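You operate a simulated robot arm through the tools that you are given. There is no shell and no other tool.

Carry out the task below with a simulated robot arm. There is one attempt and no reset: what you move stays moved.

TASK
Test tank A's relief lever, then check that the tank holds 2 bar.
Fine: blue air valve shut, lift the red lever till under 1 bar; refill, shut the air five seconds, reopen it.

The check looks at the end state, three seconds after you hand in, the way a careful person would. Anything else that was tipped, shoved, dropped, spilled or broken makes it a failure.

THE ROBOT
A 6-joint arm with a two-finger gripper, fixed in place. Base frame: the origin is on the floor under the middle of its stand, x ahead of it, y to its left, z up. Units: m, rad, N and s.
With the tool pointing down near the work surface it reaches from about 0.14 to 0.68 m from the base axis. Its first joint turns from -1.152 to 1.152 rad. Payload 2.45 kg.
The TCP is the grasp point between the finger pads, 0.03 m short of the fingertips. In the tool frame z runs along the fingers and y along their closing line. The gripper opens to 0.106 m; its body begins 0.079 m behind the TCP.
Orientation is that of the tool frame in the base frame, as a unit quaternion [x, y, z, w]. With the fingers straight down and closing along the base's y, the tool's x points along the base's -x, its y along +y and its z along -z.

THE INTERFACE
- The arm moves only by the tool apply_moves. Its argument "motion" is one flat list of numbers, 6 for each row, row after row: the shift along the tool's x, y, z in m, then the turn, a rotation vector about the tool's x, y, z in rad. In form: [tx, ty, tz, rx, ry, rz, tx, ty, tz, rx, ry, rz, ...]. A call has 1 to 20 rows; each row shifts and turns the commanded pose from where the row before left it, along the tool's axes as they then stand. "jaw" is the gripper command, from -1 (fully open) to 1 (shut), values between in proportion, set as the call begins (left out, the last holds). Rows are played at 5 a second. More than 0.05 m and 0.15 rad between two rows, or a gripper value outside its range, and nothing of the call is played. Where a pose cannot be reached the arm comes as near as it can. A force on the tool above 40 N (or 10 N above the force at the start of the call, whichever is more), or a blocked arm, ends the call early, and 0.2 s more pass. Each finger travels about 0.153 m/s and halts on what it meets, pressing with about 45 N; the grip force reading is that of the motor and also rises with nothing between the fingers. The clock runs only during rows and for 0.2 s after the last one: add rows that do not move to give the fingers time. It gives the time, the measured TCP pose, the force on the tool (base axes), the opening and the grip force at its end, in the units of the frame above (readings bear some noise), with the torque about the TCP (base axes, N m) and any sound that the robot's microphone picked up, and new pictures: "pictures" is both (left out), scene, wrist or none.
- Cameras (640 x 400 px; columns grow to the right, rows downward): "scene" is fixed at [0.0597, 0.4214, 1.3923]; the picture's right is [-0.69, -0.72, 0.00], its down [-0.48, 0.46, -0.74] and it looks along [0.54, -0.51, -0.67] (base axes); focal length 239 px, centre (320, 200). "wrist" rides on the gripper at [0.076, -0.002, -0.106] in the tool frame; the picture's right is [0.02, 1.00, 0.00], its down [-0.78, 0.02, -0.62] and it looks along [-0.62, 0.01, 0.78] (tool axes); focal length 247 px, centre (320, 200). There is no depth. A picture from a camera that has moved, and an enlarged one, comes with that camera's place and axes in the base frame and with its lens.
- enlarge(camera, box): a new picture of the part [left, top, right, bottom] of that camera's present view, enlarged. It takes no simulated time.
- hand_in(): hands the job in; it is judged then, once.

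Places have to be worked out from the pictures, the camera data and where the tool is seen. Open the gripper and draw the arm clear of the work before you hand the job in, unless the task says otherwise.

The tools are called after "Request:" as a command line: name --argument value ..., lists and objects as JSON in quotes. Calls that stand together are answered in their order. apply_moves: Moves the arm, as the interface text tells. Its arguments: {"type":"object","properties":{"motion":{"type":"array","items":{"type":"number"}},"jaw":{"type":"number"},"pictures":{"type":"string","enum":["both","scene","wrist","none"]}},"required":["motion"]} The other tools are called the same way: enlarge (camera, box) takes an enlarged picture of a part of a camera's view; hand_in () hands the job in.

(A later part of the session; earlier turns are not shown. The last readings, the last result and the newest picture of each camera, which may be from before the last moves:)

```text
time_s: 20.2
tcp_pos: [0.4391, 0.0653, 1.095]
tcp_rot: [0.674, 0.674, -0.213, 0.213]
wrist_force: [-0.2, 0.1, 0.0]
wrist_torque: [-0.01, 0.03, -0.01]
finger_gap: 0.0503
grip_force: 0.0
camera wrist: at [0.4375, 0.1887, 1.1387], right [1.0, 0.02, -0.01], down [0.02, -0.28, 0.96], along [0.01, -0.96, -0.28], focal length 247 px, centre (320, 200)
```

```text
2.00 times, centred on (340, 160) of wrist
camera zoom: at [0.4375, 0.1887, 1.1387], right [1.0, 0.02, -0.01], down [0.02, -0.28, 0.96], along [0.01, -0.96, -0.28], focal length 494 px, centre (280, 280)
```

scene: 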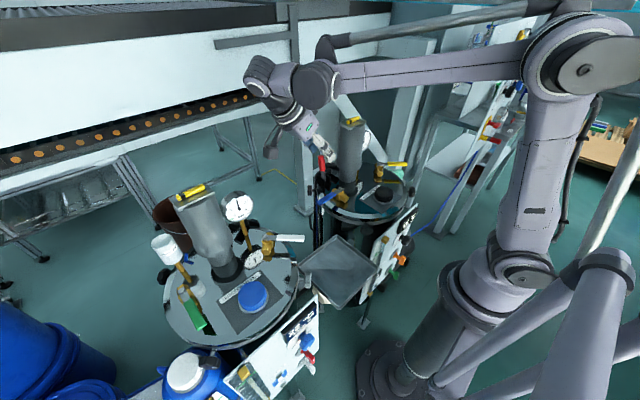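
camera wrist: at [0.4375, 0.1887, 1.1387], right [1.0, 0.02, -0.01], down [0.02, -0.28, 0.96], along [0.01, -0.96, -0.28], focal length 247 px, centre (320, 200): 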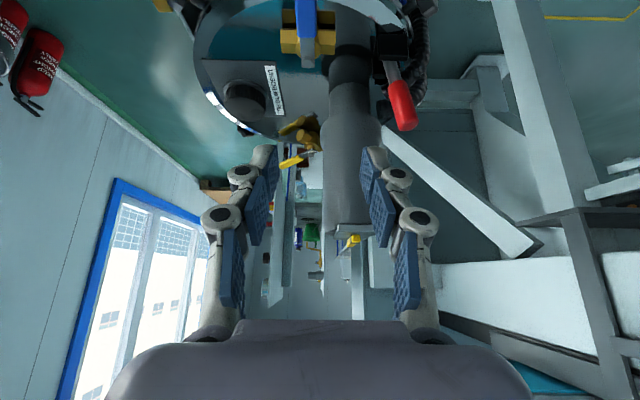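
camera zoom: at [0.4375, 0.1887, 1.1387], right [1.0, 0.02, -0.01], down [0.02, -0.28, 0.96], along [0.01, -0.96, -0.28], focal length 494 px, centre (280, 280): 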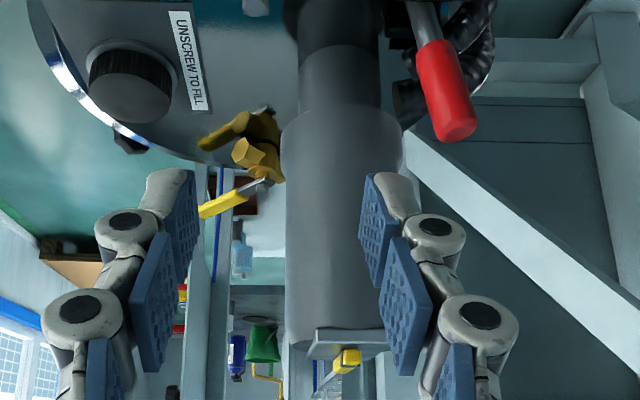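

Blue lever now clearly lies crosswise (shut). The red lever tip triangulates again to (0.528, -0.032, 0.992). I check gauge A in the scene and move to a pre-approach point in line with the lever.

Request:
apply_moves --motion '[0, 0.0435, 0, 0, 0, 0, 0, 0.0435, 0, 0, 0, 0, -0.0066, 0, 0.045, 0, 0, 0, 0, 0, 0.0436, 0, 0, 0, 0, 0, 0, 0, 0, 0]'

Request:
enlarge --camera "scene" --box '[290, 110, 400, 210]'

Request:
enlarge --camera "scene" --box '[345, 115, 385, 155]'

Request:
enlarge --camera "wrist" --box '[220, 60, 420, 260]'

```text
time_s: 21.4
tcp_pos: [0.5263, 0.0086, 1.0268]
tcp_rot: [0.674, 0.675, -0.212, 0.213]
wrist_force: [0.3, 0.0, -0.5]
wrist_torque: [0.0, -0.01, 0.0]
finger_gap: 0.0504
grip_force: 0.1
camera wrist: at [0.5249, 0.132, 1.0707], right [1.0, 0.02, -0.01], down [0.02, -0.29, 0.96], along [0.01, -0.96, -0.29], focal length 247 px, centre (320, 200)
```

scene: 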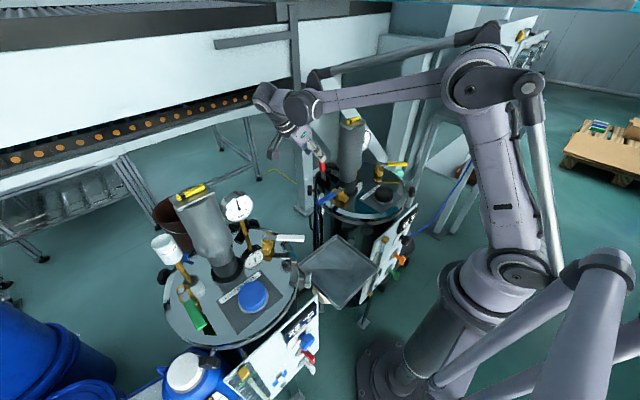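
wrist: 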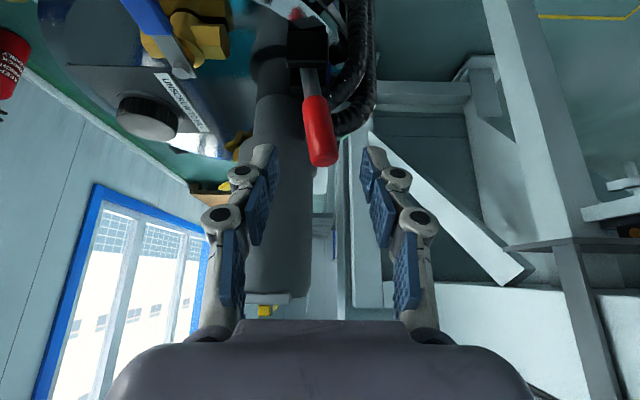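

```text
4.00 times, centred on (345, 160) of scene
camera zoom: at [0.0597, 0.4214, 1.3923], right [-0.69, -0.72, 0.0], down [-0.48, 0.46, -0.74], along [0.54, -0.51, -0.67], focal length 954 px, centre (220, 360)
```

zoom: 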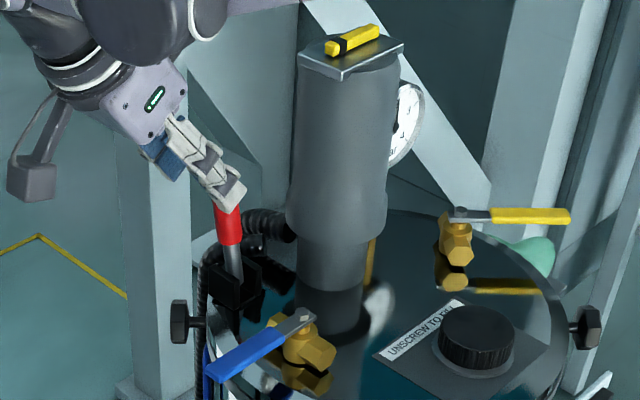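

```text
10.00 times, centred on (365, 135) of scene
camera zoom: at [0.0597, 0.4214, 1.3923], right [-0.69, -0.72, 0.0], down [-0.48, 0.46, -0.74], along [0.54, -0.51, -0.67], focal length 2386 px, centre (-130, 850)
```

zoom: 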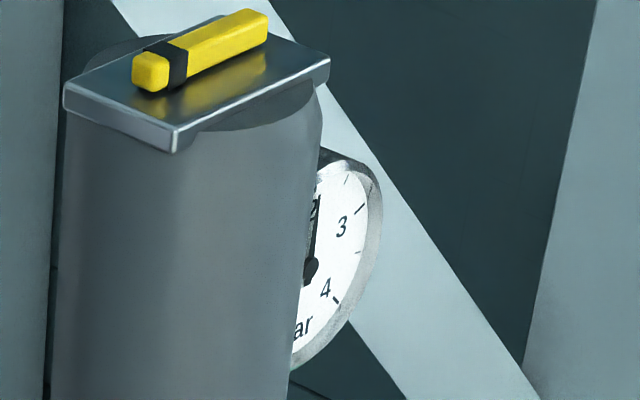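

```text
2.00 times, centred on (320, 160) of wrist
camera zoom: at [0.5249, 0.132, 1.0707], right [1.0, 0.02, -0.01], down [0.02, -0.29, 0.96], along [0.01, -0.96, -0.29], focal length 494 px, centre (320, 280)
```

zoom: 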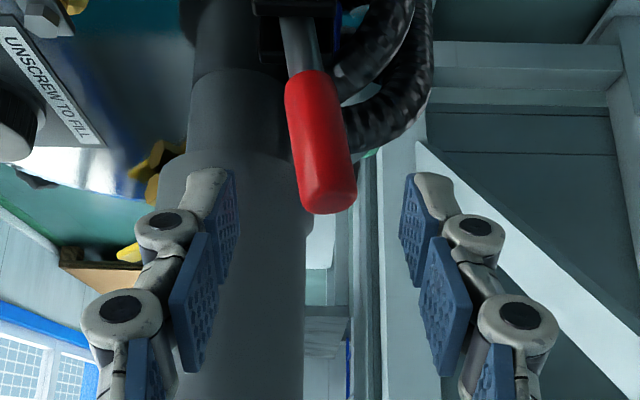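

Gauge A still reads 2 bar in the scene zoom. The red lever sits right between the opened fingers, so I advance 0.06 m along the tool to straddle it.

Request:
apply_moves --motion '[0, 0, 0.02, 0, 0, 0, 0, 0, 0.02, 0, 0, 0, 0, 0, 0.02, 0, 0, 0, 0, 0, 0, 0, 0, 0]'

Request:
enlarge --camera "wrist" --box '[220, 60, 420, 260]'

Request:
enlarge --camera "scene" --box '[290, 110, 400, 210]'

```text
time_s: 22.4
tcp_pos: [0.5245, -0.0263, 0.9792]
tcp_rot: [0.674, 0.674, -0.212, 0.213]
wrist_force: [0.7, 0.6, -0.7]
wrist_torque: [-0.01, -0.01, 0.0]
finger_gap: 0.0505
grip_force: 0.1
camera wrist: at [0.5243, 0.0971, 1.0235], right [1.0, 0.02, -0.01], down [0.02, -0.29, 0.96], along [0.01, -0.96, -0.29], focal length 247 px, centre (320, 200)
```

scene: 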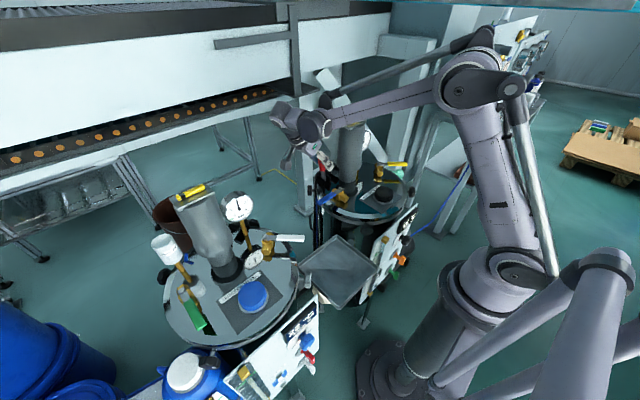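
wrist: 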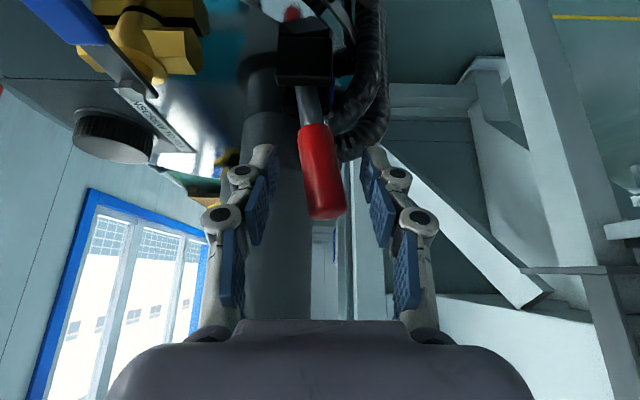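

```text
2.00 times, centred on (320, 160) of wrist
camera zoom: at [0.5243, 0.0971, 1.0235], right [1.0, 0.02, -0.01], down [0.02, -0.29, 0.96], along [0.01, -0.96, -0.29], focal length 494 px, centre (320, 280)
```

zoom: 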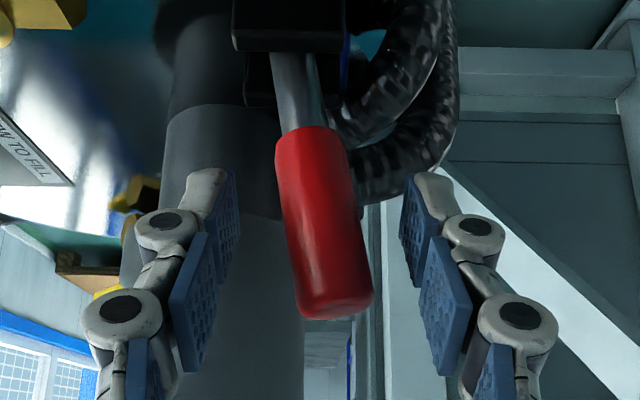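

```text
4.00 times, centred on (345, 160) of scene
camera zoom: at [0.0597, 0.4214, 1.3923], right [-0.69, -0.72, 0.0], down [-0.48, 0.46, -0.74], along [0.54, -0.51, -0.67], focal length 954 px, centre (220, 360)
```

zoom: 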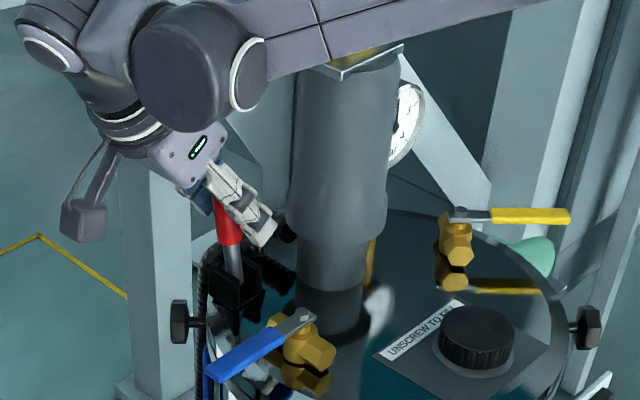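

The red lever is caged between the fingers with clearance all round. I test gently in the -x direction first (right finger pressing toward the base), in small steps, reading the force.

Request:
apply_moves --motion '[0, -0.006, 0, 0, 0, 0, 0, -0.006, 0, 0, 0, 0, 0, -0.004, 0, 0, 0, 0, 0, -0.004, 0, 0, 0, 0, 0, 0, 0, 0, 0, 0]'

Request:
enlarge --camera "wrist" --box '[220, 60, 420, 260]'

```text
time_s: 23.6
tcp_pos: [0.5051, -0.0242, 0.9766]
tcp_rot: [0.674, 0.675, -0.212, 0.211]
wrist_force: [4.8, 0.2, 1.2]
wrist_torque: [-0.01, 0.04, -0.02]
finger_gap: 0.0531
grip_force: 2.2
camera wrist: at [0.5046, 0.0986, 1.0214], right [1.0, 0.02, -0.01], down [0.02, -0.29, 0.96], along [0.01, -0.96, -0.29], focal length 247 px, centre (320, 200)
```

scene: 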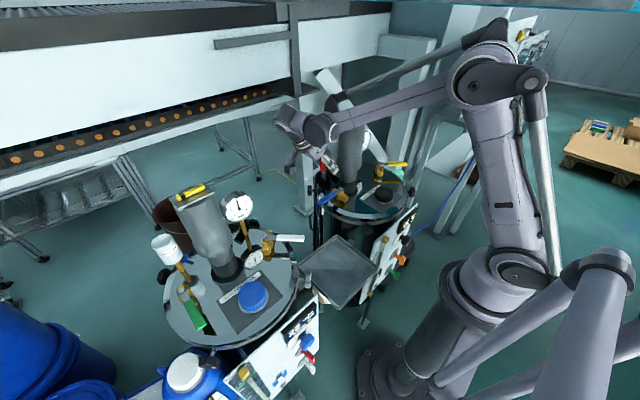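
wrist: 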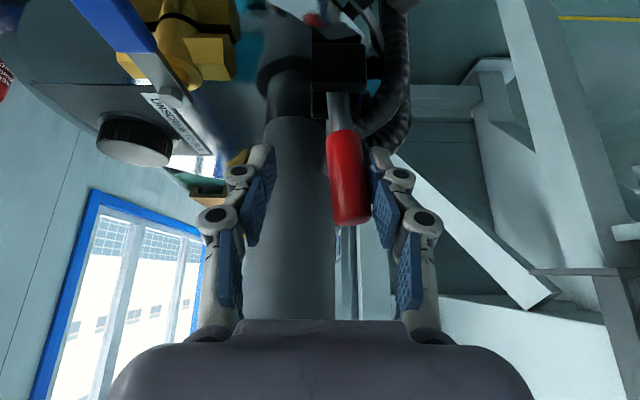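

```text
2.00 times, centred on (320, 160) of wrist
camera zoom: at [0.5046, 0.0986, 1.0214], right [1.0, 0.02, -0.01], down [0.02, -0.29, 0.96], along [0.01, -0.96, -0.29], focal length 494 px, centre (320, 280)
```

zoom: 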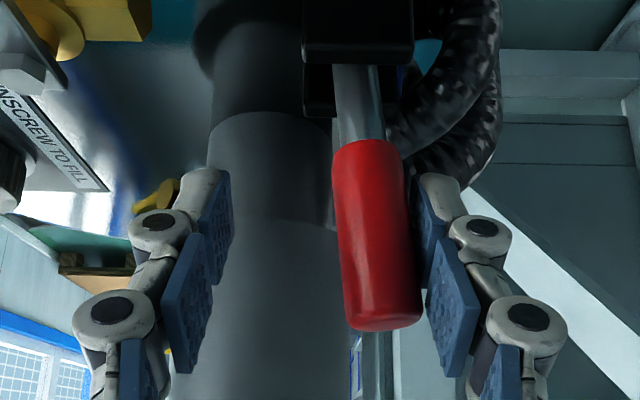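

The lever yields toward -x (about 11° → 5° lean) against roughly 5 N, like a spring. I push further in small steps and watch for hiss and the gauge.

Request:
apply_moves --motion '[0, -0.005, 0, 0, 0, 0, 0, -0.005, 0, 0, 0, 0, 0, -0.005, 0, 0, 0, 0, 0, 0, 0, 0, 0, 0]'

Request:
enlarge --camera "wrist" --box '[220, 60, 420, 260]'

Request:
enlarge --camera "scene" --box '[345, 115, 385, 155]'

```text
time_s: 24.6
tcp_pos: [0.4899, -0.0263, 0.9779]
tcp_rot: [0.675, 0.674, -0.212, 0.213]
wrist_force: [10.7, 0.0, 5.3]
wrist_torque: [-0.09, -0.42, 0.07]
finger_gap: 0.0593
grip_force: 6.6
camera wrist: at [0.4895, 0.0977, 1.0208], right [1.0, 0.02, -0.01], down [0.02, -0.29, 0.96], along [0.02, -0.96, -0.29], focal length 247 px, centre (320, 200)
```

scene: 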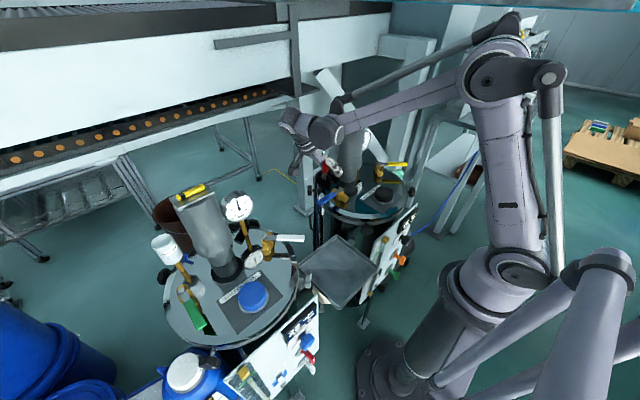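
wrist: 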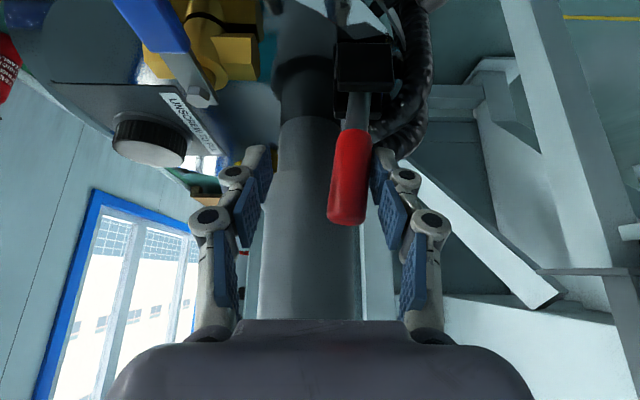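

```text
2.00 times, centred on (320, 160) of wrist
camera zoom: at [0.4895, 0.0977, 1.0208], right [1.0, 0.02, -0.01], down [0.02, -0.29, 0.96], along [0.02, -0.96, -0.29], focal length 494 px, centre (320, 280)
```

zoom: 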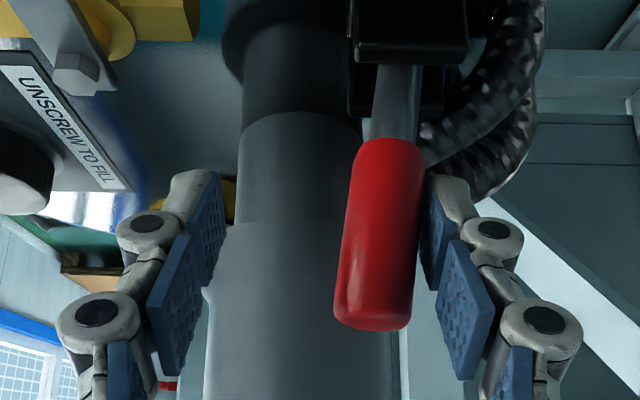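

```text
10.00 times, centred on (365, 135) of scene
camera zoom: at [0.0599, 0.4214, 1.3923], right [-0.69, -0.72, 0.0], down [-0.48, 0.46, -0.74], along [0.54, -0.51, -0.67], focal length 2386 px, centre (-130, 850)
```

zoom: 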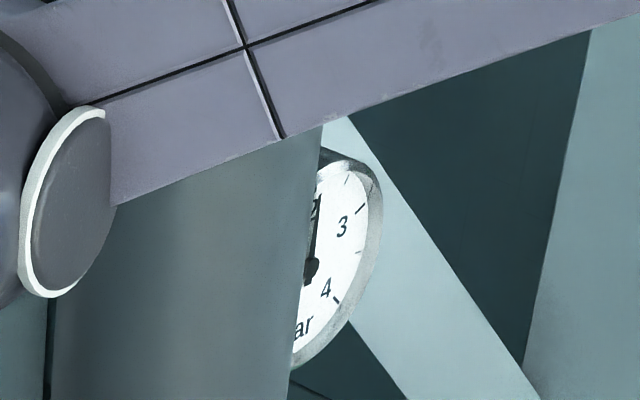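

The lever now leans past vertical toward -x with ~11 N and the gauge still at 2; it behaves like a spring-loaded lift lever. I continue the pull in small steps, watching forces, sound and gauge.

Request:
apply_moves --motion '[0, -0.005, 0, 0, 0, 0, 0, -0.005, 0, 0, 0, 0, 0, -0.005, 0, 0, 0, 0, 0, 0, 0, 0, 0, 0]'

Request:
enlarge --camera "wrist" --box '[220, 60, 420, 260]'

Request:
enlarge --camera "scene" --box '[345, 115, 385, 155]'

```text
time_s: 25.6
tcp_pos: [0.4754, -0.0236, 0.9773]
tcp_rot: [0.674, 0.675, -0.211, 0.213]
wrist_force: [11.6, -1.1, 0.8]
wrist_torque: [-0.06, -0.36, 0.06]
finger_gap: 0.0588
grip_force: 6.3
camera wrist: at [0.4751, 0.0981, 1.0213], right [1.0, 0.02, -0.01], down [0.02, -0.29, 0.96], along [0.02, -0.96, -0.29], focal length 247 px, centre (320, 200)
```

scene: 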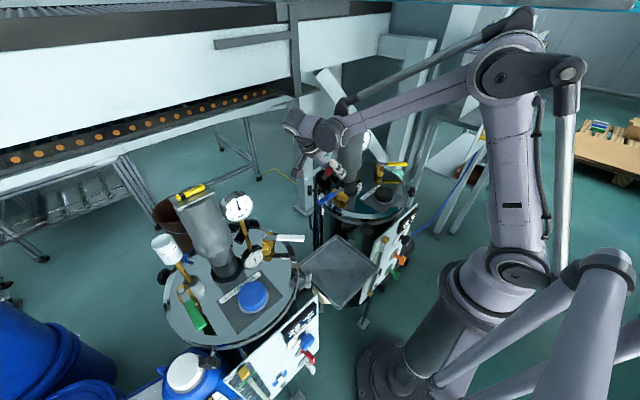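
wrist: 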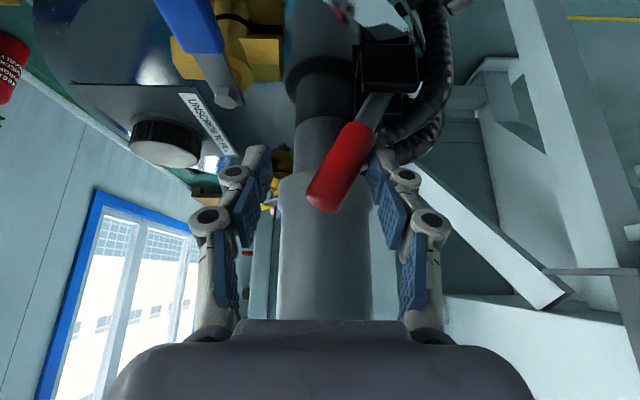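

```text
2.00 times, centred on (320, 160) of wrist
camera zoom: at [0.4751, 0.0981, 1.0213], right [1.0, 0.02, -0.01], down [0.02, -0.29, 0.96], along [0.02, -0.96, -0.29], focal length 494 px, centre (320, 280)
```

zoom: 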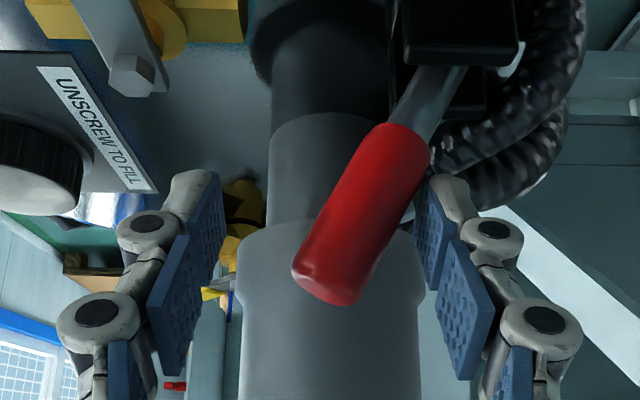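

```text
10.00 times, centred on (365, 135) of scene
camera zoom: at [0.06, 0.4214, 1.3923], right [-0.69, -0.72, 0.0], down [-0.48, 0.46, -0.74], along [0.54, -0.51, -0.67], focal length 2386 px, centre (-130, 850)
```

zoom: 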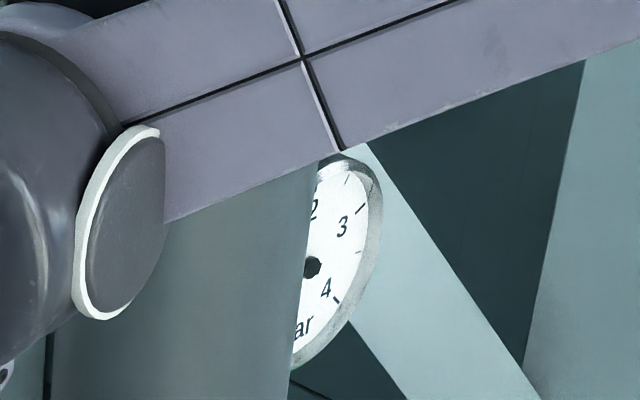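

The needle has swung away below 2 — the relief is open. I hold the lever here for a couple of seconds.

Request:
apply_moves --motion '[0, 0, 0, 0, 0, 0, 0, 0, 0, 0, 0, 0, 0, 0, 0, 0, 0, 0, 0, 0, 0, 0, 0, 0, 0, 0, 0, 0, 0, 0, 0, 0, 0, 0, 0, 0, 0, 0, 0, 0, 0, 0, 0, 0, 0, 0, 0, 0]'

Request:
enlarge --camera "scene" --box '[345, 115, 385, 155]'

Request:
enlarge --camera "wrist" --box '[220, 60, 420, 260]'

```text
time_s: 27.4
tcp_pos: [0.4754, -0.0241, 0.9774]
tcp_rot: [0.674, 0.675, -0.212, 0.212]
wrist_force: [9.2, 1.6, 3.1]
wrist_torque: [0.07, -0.36, 0.13]
finger_gap: 0.0577
grip_force: 5.1
camera wrist: at [0.4749, 0.0983, 1.0213], right [1.0, 0.02, -0.01], down [0.02, -0.29, 0.96], along [0.02, -0.96, -0.29], focal length 247 px, centre (320, 200)
```

scene: 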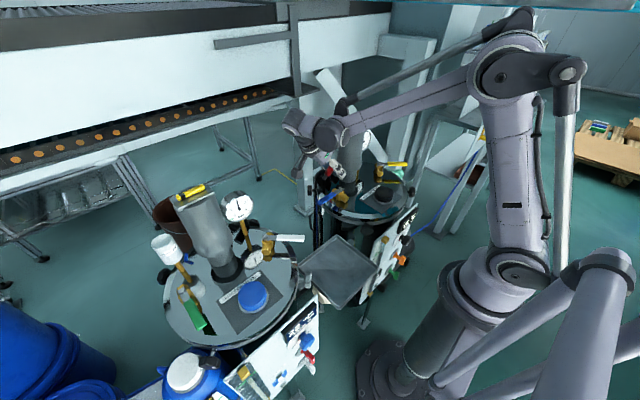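
wrist: 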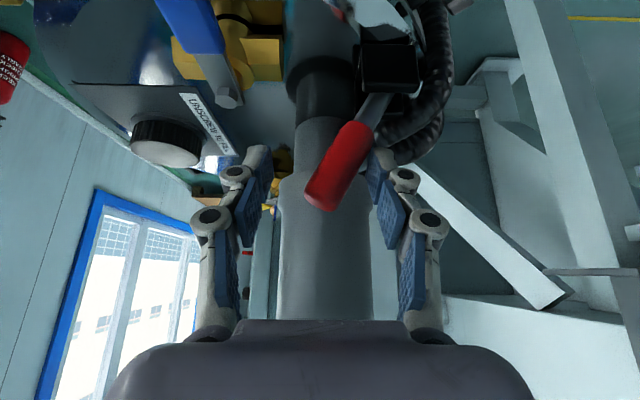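

```text
10.00 times, centred on (365, 135) of scene
camera zoom: at [0.0599, 0.4215, 1.3923], right [-0.69, -0.72, 0.0], down [-0.48, 0.46, -0.74], along [0.54, -0.51, -0.67], focal length 2386 px, centre (-130, 850)
```

zoom: 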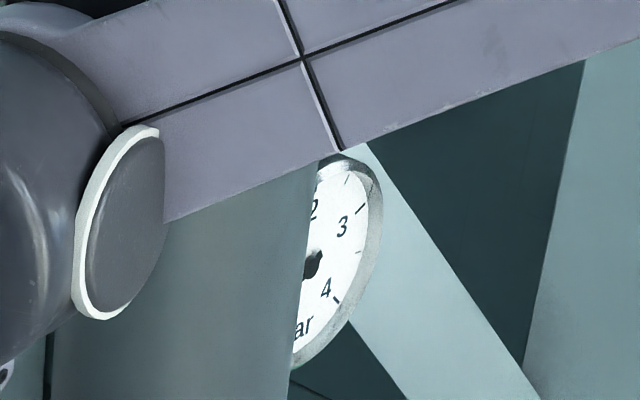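

```text
2.00 times, centred on (320, 160) of wrist
camera zoom: at [0.4749, 0.0983, 1.0213], right [1.0, 0.02, -0.01], down [0.02, -0.29, 0.96], along [0.02, -0.96, -0.29], focal length 494 px, centre (320, 280)
```

zoom: 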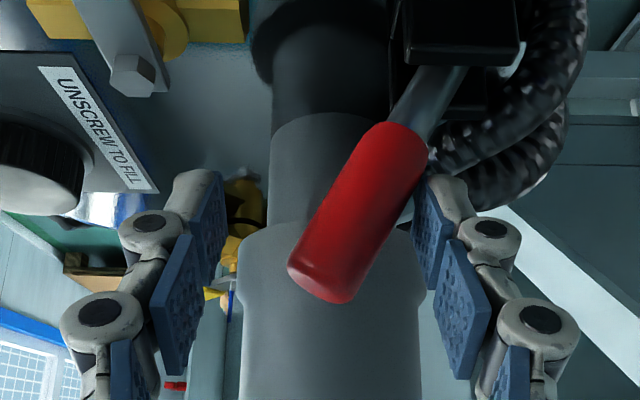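

The needle's tail now points up-right, so the pointer itself is down-left, well under 1 bar. I hold a moment more, then ease the lever back to its rest position by moving +x.

Request:
apply_moves --motion '[0, 0, 0, 0, 0, 0, 0, 0, 0, 0, 0, 0, 0, 0, 0, 0, 0, 0, 0, 0.008, 0, 0, 0, 0, 0, 0.008, 0, 0, 0, 0, 0, 0.008, 0, 0, 0, 0, 0, 0.008, 0, 0, 0, 0, 0, 0.008, 0, 0, 0, 0, 0, 0.008, 0, 0, 0, 0, 0, 0, 0, 0, 0, 0]'

Request:
enlarge --camera "wrist" --box '[220, 60, 420, 260]'

Request:
enlarge --camera "scene" --box '[345, 115, 385, 155]'

```text
time_s: 29.6
tcp_pos: [0.5231, -0.0259, 0.9767]
tcp_rot: [0.675, 0.674, -0.213, 0.213]
wrist_force: [-0.1, -0.1, -0.3]
wrist_torque: [0.04, 0.0, 0.01]
finger_gap: 0.0504
grip_force: 0.0
camera wrist: at [0.5231, 0.0973, 1.0213], right [1.0, 0.02, -0.01], down [0.02, -0.29, 0.96], along [0.01, -0.96, -0.29], focal length 247 px, centre (320, 200)
```

scene: 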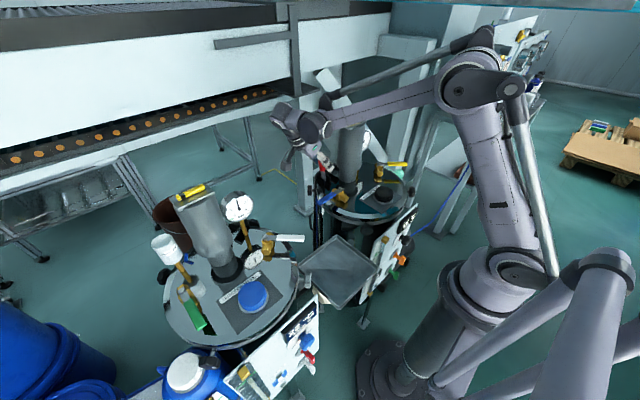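
wrist: 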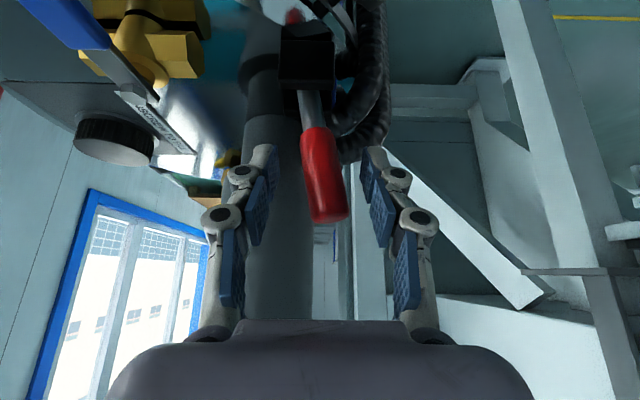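

```text
2.00 times, centred on (320, 160) of wrist
camera zoom: at [0.5231, 0.0973, 1.0213], right [1.0, 0.02, -0.01], down [0.02, -0.29, 0.96], along [0.01, -0.96, -0.29], focal length 494 px, centre (320, 280)
```

zoom: 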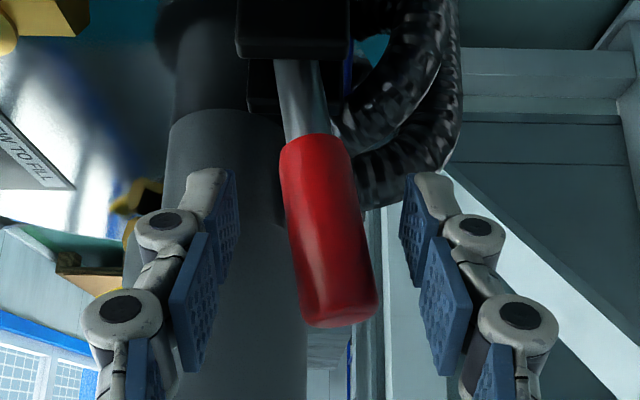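

```text
10.00 times, centred on (365, 135) of scene
camera zoom: at [0.0597, 0.4214, 1.3923], right [-0.69, -0.72, 0.0], down [-0.48, 0.46, -0.74], along [0.54, -0.51, -0.67], focal length 2386 px, centre (-130, 850)
```

zoom: 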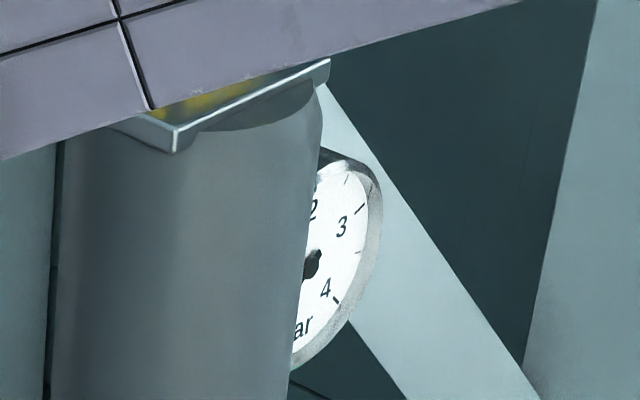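

The red lever sprang back to its original lean and is free of the fingers. I back out along the tool axis, level the tool, rise, and turn toward the base orientation to read gauge A directly.

Request:
apply_moves --motion '[0, 0, -0.034, 0, 0, 0, 0, 0, -0.034, 0, 0, 0, 0, 0, -0.034, 0, 0, 0, 0, 0, 0, 0, 0.122, 0, 0, 0, 0, 0, 0.122, 0, 0, 0, 0, 0, 0.122, 0, 0, 0, 0, 0, 0.122, 0, 0, 0, 0, 0, 0.122, 0, 0.01, 0, -0.04, 0, 0, 0, 0.01, 0, -0.04, 0, 0, 0, 0, -0.04, 0, 0, 0, 0, 0, -0.04, 0, 0, 0, 0, 0, -0.04, 0, 0, 0, 0, 0, 0, 0, 0, 0, -0.1428, 0, 0, 0, 0, 0, -0.1428, 0, 0, 0, 0, 0, -0.1428, 0, 0, 0, 0, 0, -0.1428, 0, 0, 0, 0, 0, -0.1428, 0, 0, 0, 0, 0, -0.1428, 0, 0, 0, 0, 0, -0.1428]' --pictures "none"

Request:
apply_moves --motion '[0, 0, 0, 0, 0, -0.1428, 0, 0, 0, 0, 0, -0.1428, 0, 0, 0, 0, 0, -0.1428, 0, 0, 0, 0, 0, -0.1428, 0, 0, 0, 0, 0, 0]'

Request:
enlarge --camera "wrist" --box '[100, 80, 340, 280]'

```text
time_s: 33.8
tcp_pos: [0.4033, 0.0537, 1.1403]
tcp_rot: [0.279, 0.96, 0.001, 0.0]
wrist_force: [0.4, 0.5, 0.0]
wrist_torque: [0.02, -0.04, 0.0]
finger_gap: 0.0505
grip_force: 0.1
```

```text
time_s: 35.0
tcp_pos: [0.4028, 0.0529, 1.1404]
tcp_rot: [-0.001, 1.0, -0.001, 0.0]
wrist_force: [0.0, -0.9, -0.5]
wrist_torque: [0.0, 0.02, -0.03]
finger_gap: 0.0506
grip_force: 0.0
camera wrist: at [0.3278, 0.0507, 1.248], right [-0.02, 1.0, 0.0], down [0.78, 0.02, 0.62], along [0.62, 0.01, -0.78], focal length 247 px, centre (320, 200)
```

scene: 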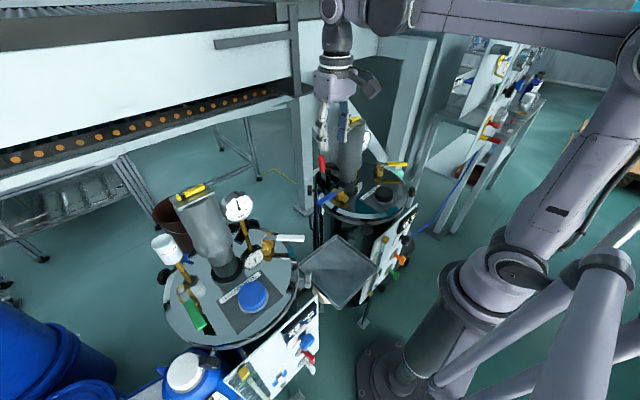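
wrist: 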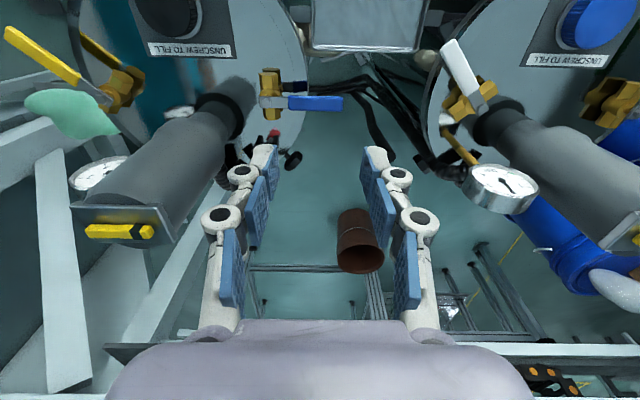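

```text
2.00 times, centred on (220, 180) of wrist
camera zoom: at [0.3278, 0.0507, 1.248], right [-0.02, 1.0, 0.0], down [0.78, 0.02, 0.62], along [0.62, 0.01, -0.78], focal length 494 px, centre (520, 240)
```

zoom: 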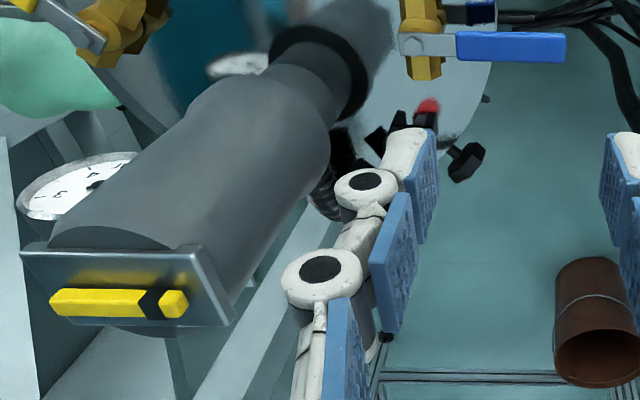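

Gauge A is partly hidden by the agitator from here; I shift back toward the base and -y (the viewpoint used earlier) to read it properly.

Request:
apply_moves --motion '[0.045, 0, 0, 0, 0, 0, 0.005, -0.035, 0, 0, 0, 0, 0, -0.035, 0, 0, 0, 0, 0, 0, 0, 0, 0, 0]' --pictures "wrist"

Request:
enlarge --camera "wrist" --box '[130, 170, 230, 250]'

```text
time_s: 36.0
tcp_pos: [0.3543, -0.0152, 1.1439]
tcp_rot: [-0.001, 1.0, 0.0, 0.0]
wrist_force: [-0.2, 0.1, 0.5]
wrist_torque: [0.03, -0.01, 0.0]
finger_gap: 0.0504
grip_force: 0.1
camera wrist: at [0.279, -0.0169, 1.2509], right [-0.02, 1.0, 0.0], down [0.78, 0.02, 0.62], along [0.62, 0.01, -0.78], focal length 247 px, centre (320, 200)
```

wrist: 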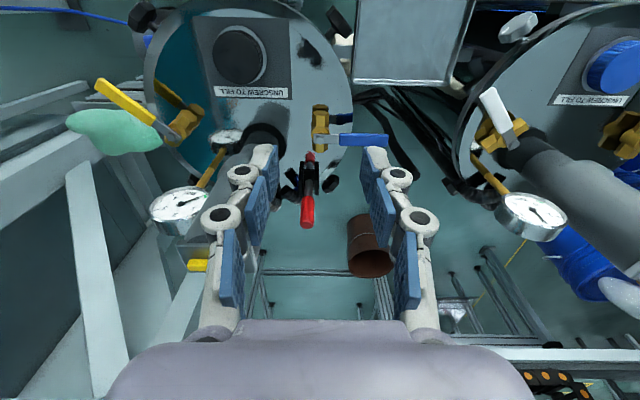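

```text
5.00 times, centred on (180, 210) of wrist
camera zoom: at [0.279, -0.0169, 1.2509], right [-0.02, 1.0, 0.0], down [0.78, 0.02, 0.62], along [0.62, 0.01, -0.78], focal length 1235 px, centre (1020, 150)
```

zoom: 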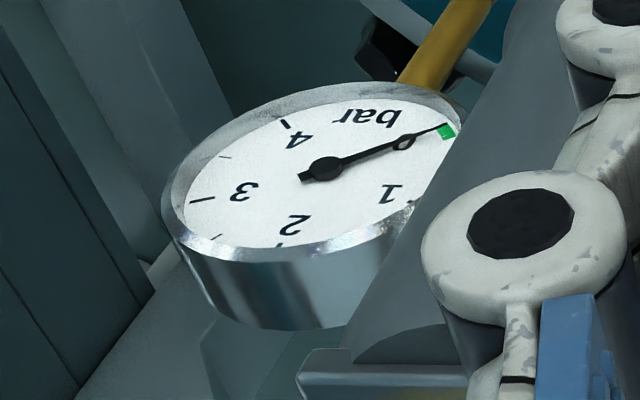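

Gauge A reads about 0.1 bar with the red lever back at rest — under 1 bar, and the relief works. Now I return above the shut blue lever (pointing +y) with the jaws closing along x.

Request:
apply_moves --motion '[-0.039, 0.04, 0, 0, 0, 0, -0.039, 0.04, 0, 0, 0, 0, 0, 0, 0, 0, 0, 0.1428, 0, 0, 0, 0, 0, 0.1428, 0, 0, 0, 0, 0, 0.1428, 0, 0, 0, 0, 0, 0.1428, 0, 0, 0, 0, 0, 0.1428, 0, 0, 0, 0, 0, 0.1428, 0, 0, 0, 0, 0, 0.1428, 0, 0, 0, 0, 0, 0.1428, 0, 0, 0, 0, 0, 0.1428, 0, 0, 0, 0, 0, 0.1428, 0, 0, 0, 0, 0, 0.1428, 0, 0, 0.04, 0, 0, 0, 0, 0, 0.04, 0, 0, 0, 0, 0, 0.04, 0, 0, 0, 0, 0, 0.04, 0, 0, 0, 0, 0, 0, 0, 0, 0]'

Request:
enlarge --camera "wrist" --box '[220, 60, 420, 260]'

Request:
enlarge --camera "scene" --box '[290, 110, 430, 230]'

```text
refused: row 1 steps farther than a row can; nothing moved
```

```text
2.00 times, centred on (320, 160) of wrist
camera zoom: at [0.279, -0.0169, 1.2509], right [-0.02, 1.0, 0.0], down [0.78, 0.02, 0.62], along [0.62, 0.01, -0.78], focal length 494 px, centre (320, 280)
```

zoom: 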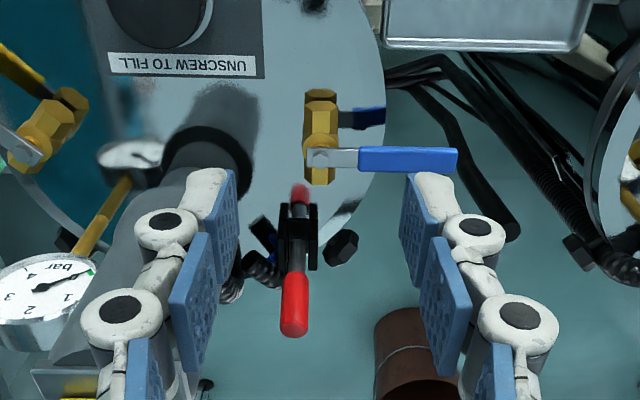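

```text
3.33 times, centred on (360, 170) of scene
camera zoom: at [0.0597, 0.4214, 1.3923], right [-0.69, -0.72, 0.0], down [-0.48, 0.46, -0.74], along [0.54, -0.51, -0.67], focal length 795 px, centre (187, 300)
```

zoom: 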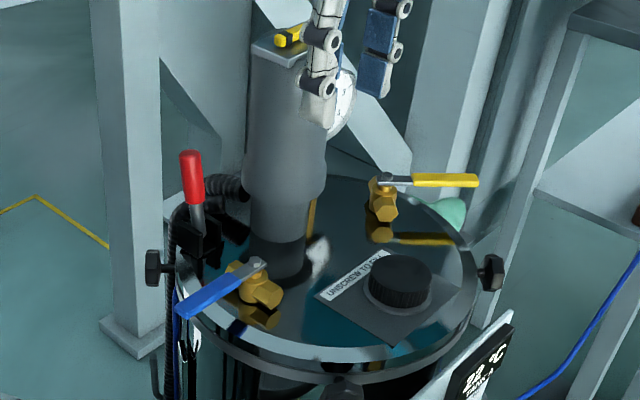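

That first step was too long in combination (nothing moved); I split it into smaller steps.

Request:
apply_moves --motion '[-0.026, 0.027, 0, 0, 0, 0, -0.026, 0.027, 0, 0, 0, 0, -0.026, 0.026, 0, 0, 0, 0, 0, 0, 0, 0, 0, 0.1428, 0, 0, 0, 0, 0, 0.1428, 0, 0, 0, 0, 0, 0.1428, 0, 0, 0, 0, 0, 0.1428, 0, 0, 0, 0, 0, 0.1428, 0, 0, 0, 0, 0, 0.1428, 0, 0, 0, 0, 0, 0.1428, 0, 0, 0, 0, 0, 0.1428, 0, 0, 0, 0, 0, 0.1428, 0, 0, 0, 0, 0, 0.1428, 0, 0, 0, 0, 0, 0.1428, 0, 0, 0.04, 0, 0, 0, 0, 0, 0.04, 0, 0, 0, 0, 0, 0.04, 0, 0, 0, 0, 0, 0.04, 0, 0, 0, 0, 0, 0, 0, 0, 0]'

Request:
enlarge --camera "wrist" --box '[220, 60, 420, 260]'

Request:
enlarge --camera "scene" --box '[290, 110, 430, 230]'

```text
time_s: 40.0
tcp_pos: [0.4327, 0.0626, 0.9838]
tcp_rot: [0.707, 0.707, 0.0, 0.0]
wrist_force: [-0.6, 0.8, 0.1]
wrist_torque: [-0.01, -0.01, 0.01]
finger_gap: 0.0502
grip_force: 0.1
camera wrist: at [0.431, 0.1384, 1.0904], right [1.0, 0.02, 0.0], down [0.02, -0.78, 0.62], along [0.01, -0.62, -0.78], focal length 247 px, centre (320, 200)
```

scene: 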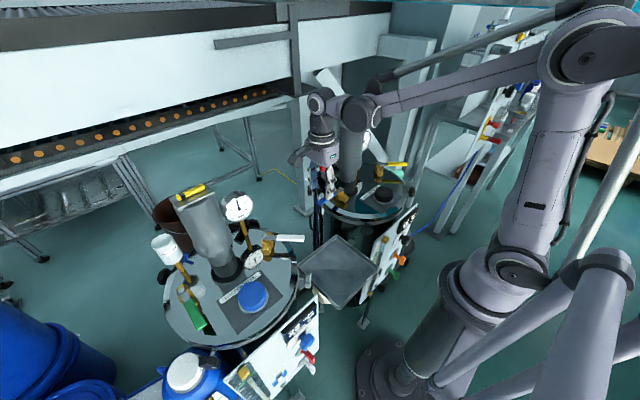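
wrist: 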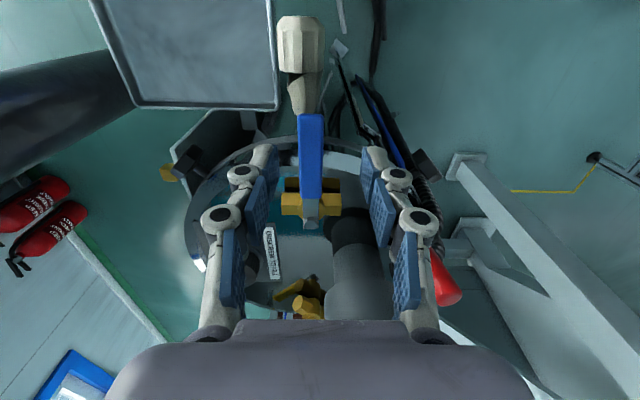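

```text
2.00 times, centred on (320, 160) of wrist
camera zoom: at [0.431, 0.1384, 1.0904], right [1.0, 0.02, 0.0], down [0.02, -0.78, 0.62], along [0.01, -0.62, -0.78], focal length 494 px, centre (320, 280)
```

zoom: 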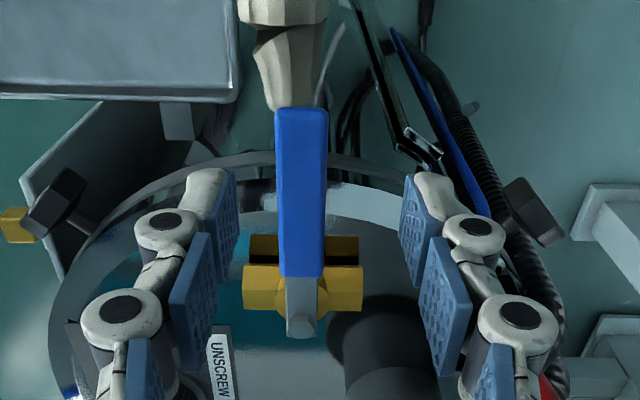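

```text
3.33 times, centred on (360, 170) of scene
camera zoom: at [0.0597, 0.4214, 1.3923], right [-0.69, -0.72, 0.0], down [-0.48, 0.46, -0.74], along [0.54, -0.51, -0.67], focal length 795 px, centre (187, 300)
```

zoom: 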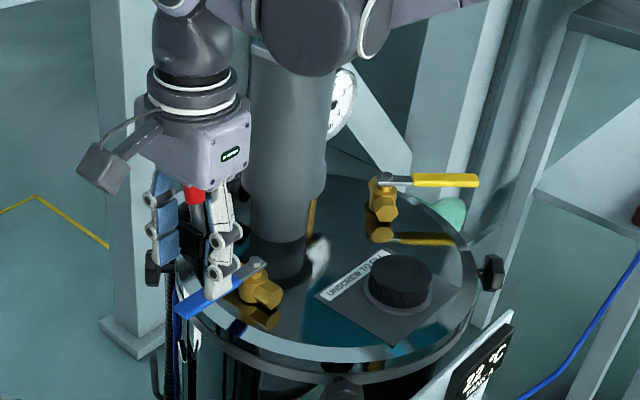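

The gauge is even visible in the scene from this posture. I shift 3 mm, lower the last 0.05 m around the blue lever and close to the loose cage.

Request:
apply_moves --motion '[0, -0.0035, 0.025, 0, 0, 0, 0, 0, 0.025, 0, 0, 0, 0, 0, 0, 0, 0, 0]' --pictures "none"

Request:
apply_moves --motion '[0, 0, 0, 0, 0, 0, 0, 0, 0, 0, 0, 0]' --jaw 0.49 --pictures "wrist"

Request:
enlarge --camera "wrist" --box '[220, 60, 420, 260]'

```text
time_s: 40.8
tcp_pos: [0.4265, 0.0632, 0.9329]
tcp_rot: [0.706, 0.708, 0.0, 0.0]
wrist_force: [0.7, 0.4, 0.2]
wrist_torque: [-0.02, -0.04, -0.03]
finger_gap: 0.0502
grip_force: 0.1
```

```text
time_s: 41.4
tcp_pos: [0.4254, 0.0628, 0.9325]
tcp_rot: [0.706, 0.708, 0.0, 0.0]
wrist_force: [0.8, 0.4, -0.8]
wrist_torque: [-0.01, 0.03, -0.02]
finger_gap: 0.0268
grip_force: 0.2
camera wrist: at [0.4253, 0.1393, 1.0397], right [1.0, 0.02, 0.0], down [0.02, -0.78, 0.62], along [0.01, -0.62, -0.78], focal length 247 px, centre (320, 200)
```

wrist: 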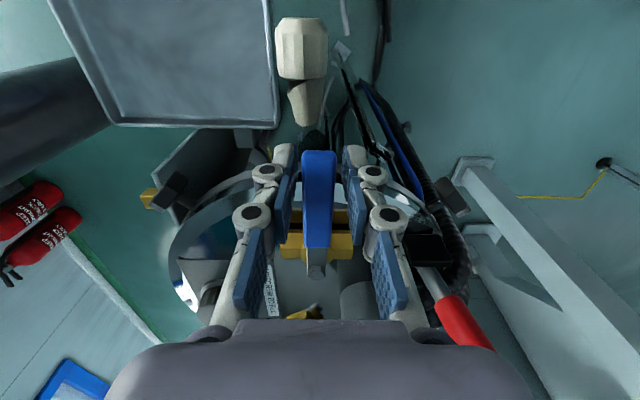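

```text
2.00 times, centred on (320, 160) of wrist
camera zoom: at [0.4253, 0.1393, 1.0397], right [1.0, 0.02, 0.0], down [0.02, -0.78, 0.62], along [0.01, -0.62, -0.78], focal length 494 px, centre (320, 280)
```

zoom: 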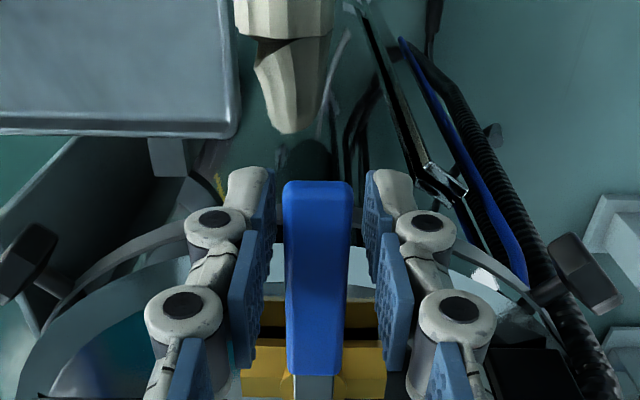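

The lever is caged with clearance on both sides. I swing it back along the arc to the open position (pointing at the base).

Request:
apply_moves --motion '[-0.0004, -0.0078, 0, 0, 0, -0.1, -0.0004, -0.0078, 0, 0, 0, -0.1, -0.0004, -0.0078, 0, 0, 0, -0.1, -0.0004, -0.0078, 0, 0, 0, -0.1, -0.0004, -0.0078, 0, 0, 0, -0.1, -0.0004, -0.0078, 0, 0, 0, -0.1, -0.0004, -0.0078, 0, 0, 0, -0.1, -0.0004, -0.0078, 0, 0, 0, -0.1, -0.0004, -0.0078, 0, 0, 0, -0.1, -0.0004, -0.0078, 0, 0, 0, -0.1, -0.0004, -0.0078, 0, 0, 0, -0.1, -0.0004, -0.0078, 0, 0, 0, -0.1, -0.0004, -0.0078, 0, 0, 0, -0.1, -0.0004, -0.0078, 0, 0, 0, -0.1, -0.0004, -0.0078, 0, 0, 0, -0.1, -0.0002, -0.0055, 0, 0, 0, -0.0708]'

Request:
enlarge --camera "wrist" --box '[220, 60, 420, 260]'

Request:
enlarge --camera "wrist" --box '[0, 280, 200, 400]'

```text
time_s: 44.8
tcp_pos: [0.3497, -0.0153, 0.9311]
tcp_rot: [-0.002, 1.0, 0.0, -0.001]
wrist_force: [-0.1, 0.7, 0.4]
wrist_torque: [0.0, -0.03, -0.01]
finger_gap: 0.028
grip_force: 1.0
camera wrist: at [0.2747, -0.0178, 1.0382], right [-0.02, 1.0, 0.0], down [0.78, 0.02, 0.62], along [0.62, 0.02, -0.78], focal length 247 px, centre (320, 200)
```

scene: 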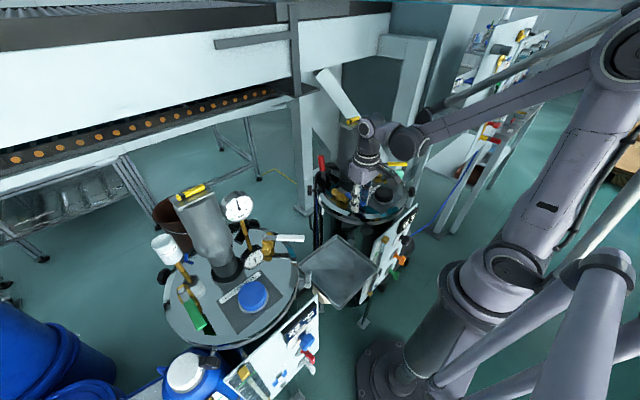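
wrist: 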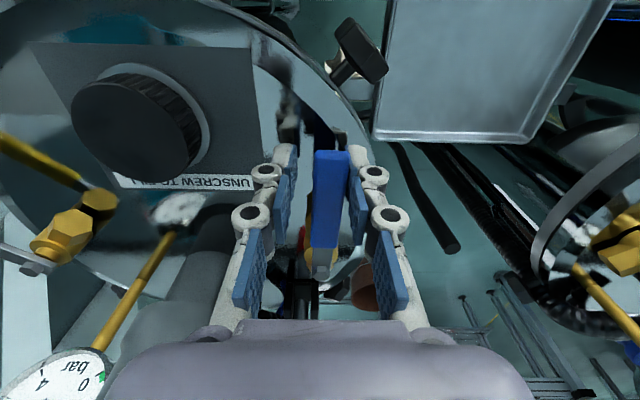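

```text
2.00 times, centred on (320, 160) of wrist
camera zoom: at [0.2747, -0.0178, 1.0382], right [-0.02, 1.0, 0.0], down [0.78, 0.02, 0.62], along [0.62, 0.02, -0.78], focal length 494 px, centre (320, 280)
```

zoom: 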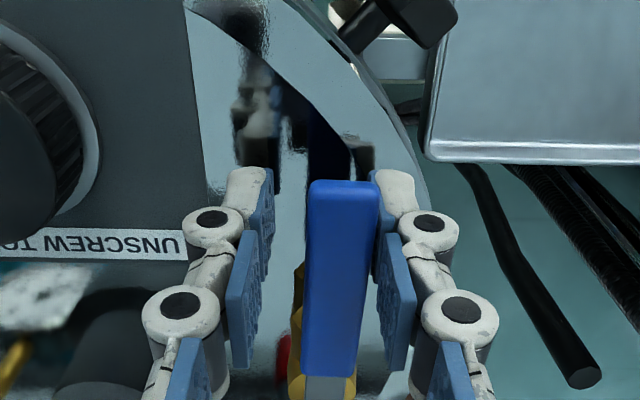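

```text
3.20 times, centred on (100, 340) of wrist
camera zoom: at [0.2747, -0.0178, 1.0382], right [-0.02, 1.0, 0.0], down [0.78, 0.02, 0.62], along [0.62, 0.02, -0.78], focal length 790 px, centre (1024, -248)
```

zoom: 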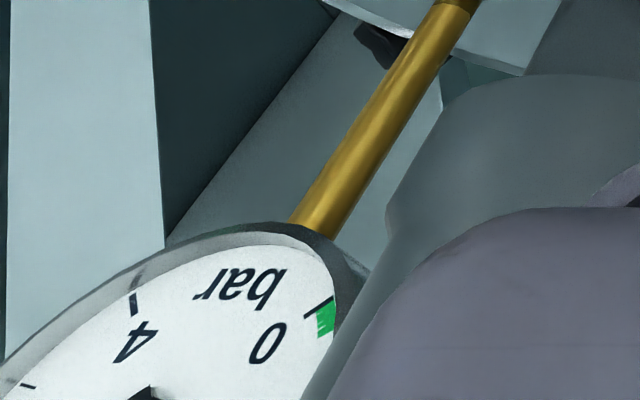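

Gauge A's needle has left zero, so air is flowing in. The lever lags a few degrees from fully in line, so I nudge on to the open stop.

Request:
apply_moves --motion '[-0.0001, -0.004, 0, 0, 0, -0.05, -0.0001, -0.004, 0, 0, 0, -0.05, 0, 0, 0, 0, 0, 0]' --pictures "wrist"

Request:
enlarge --camera "wrist" --box '[220, 60, 420, 260]'

```text
time_s: 45.6
tcp_pos: [0.3507, -0.0223, 0.9296]
tcp_rot: [-0.052, 0.999, 0.002, 0.002]
wrist_force: [3.2, 14.7, 3.2]
wrist_torque: [0.15, 0.01, -0.27]
finger_gap: 0.036
grip_force: 6.4
camera wrist: at [0.276, -0.0321, 1.0375], right [-0.12, 0.99, 0.0], down [0.78, 0.1, 0.62], along [0.62, 0.08, -0.78], focal length 247 px, centre (320, 200)
```

wrist: 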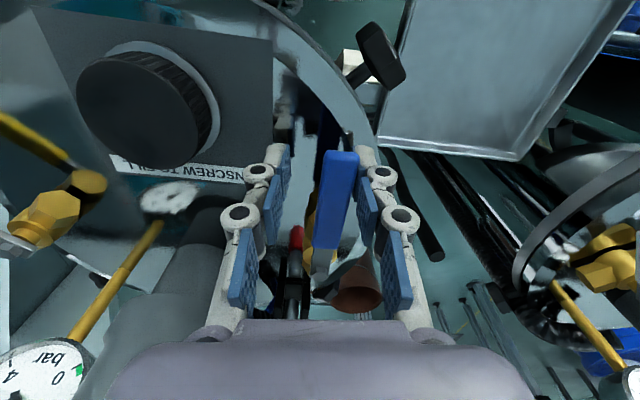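

```text
2.00 times, centred on (320, 160) of wrist
camera zoom: at [0.276, -0.0321, 1.0375], right [-0.12, 0.99, 0.0], down [0.78, 0.1, 0.62], along [0.62, 0.08, -0.78], focal length 494 px, centre (320, 280)
```

zoom: 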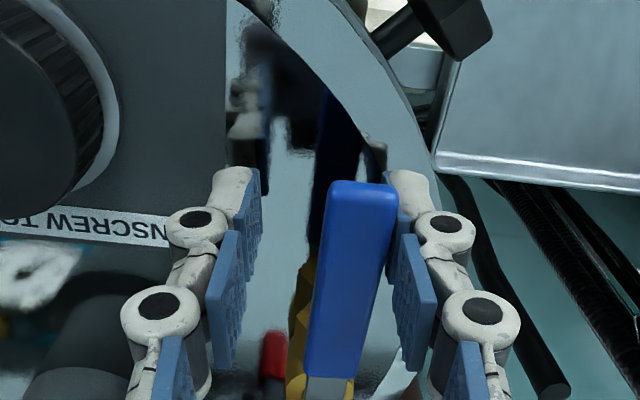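

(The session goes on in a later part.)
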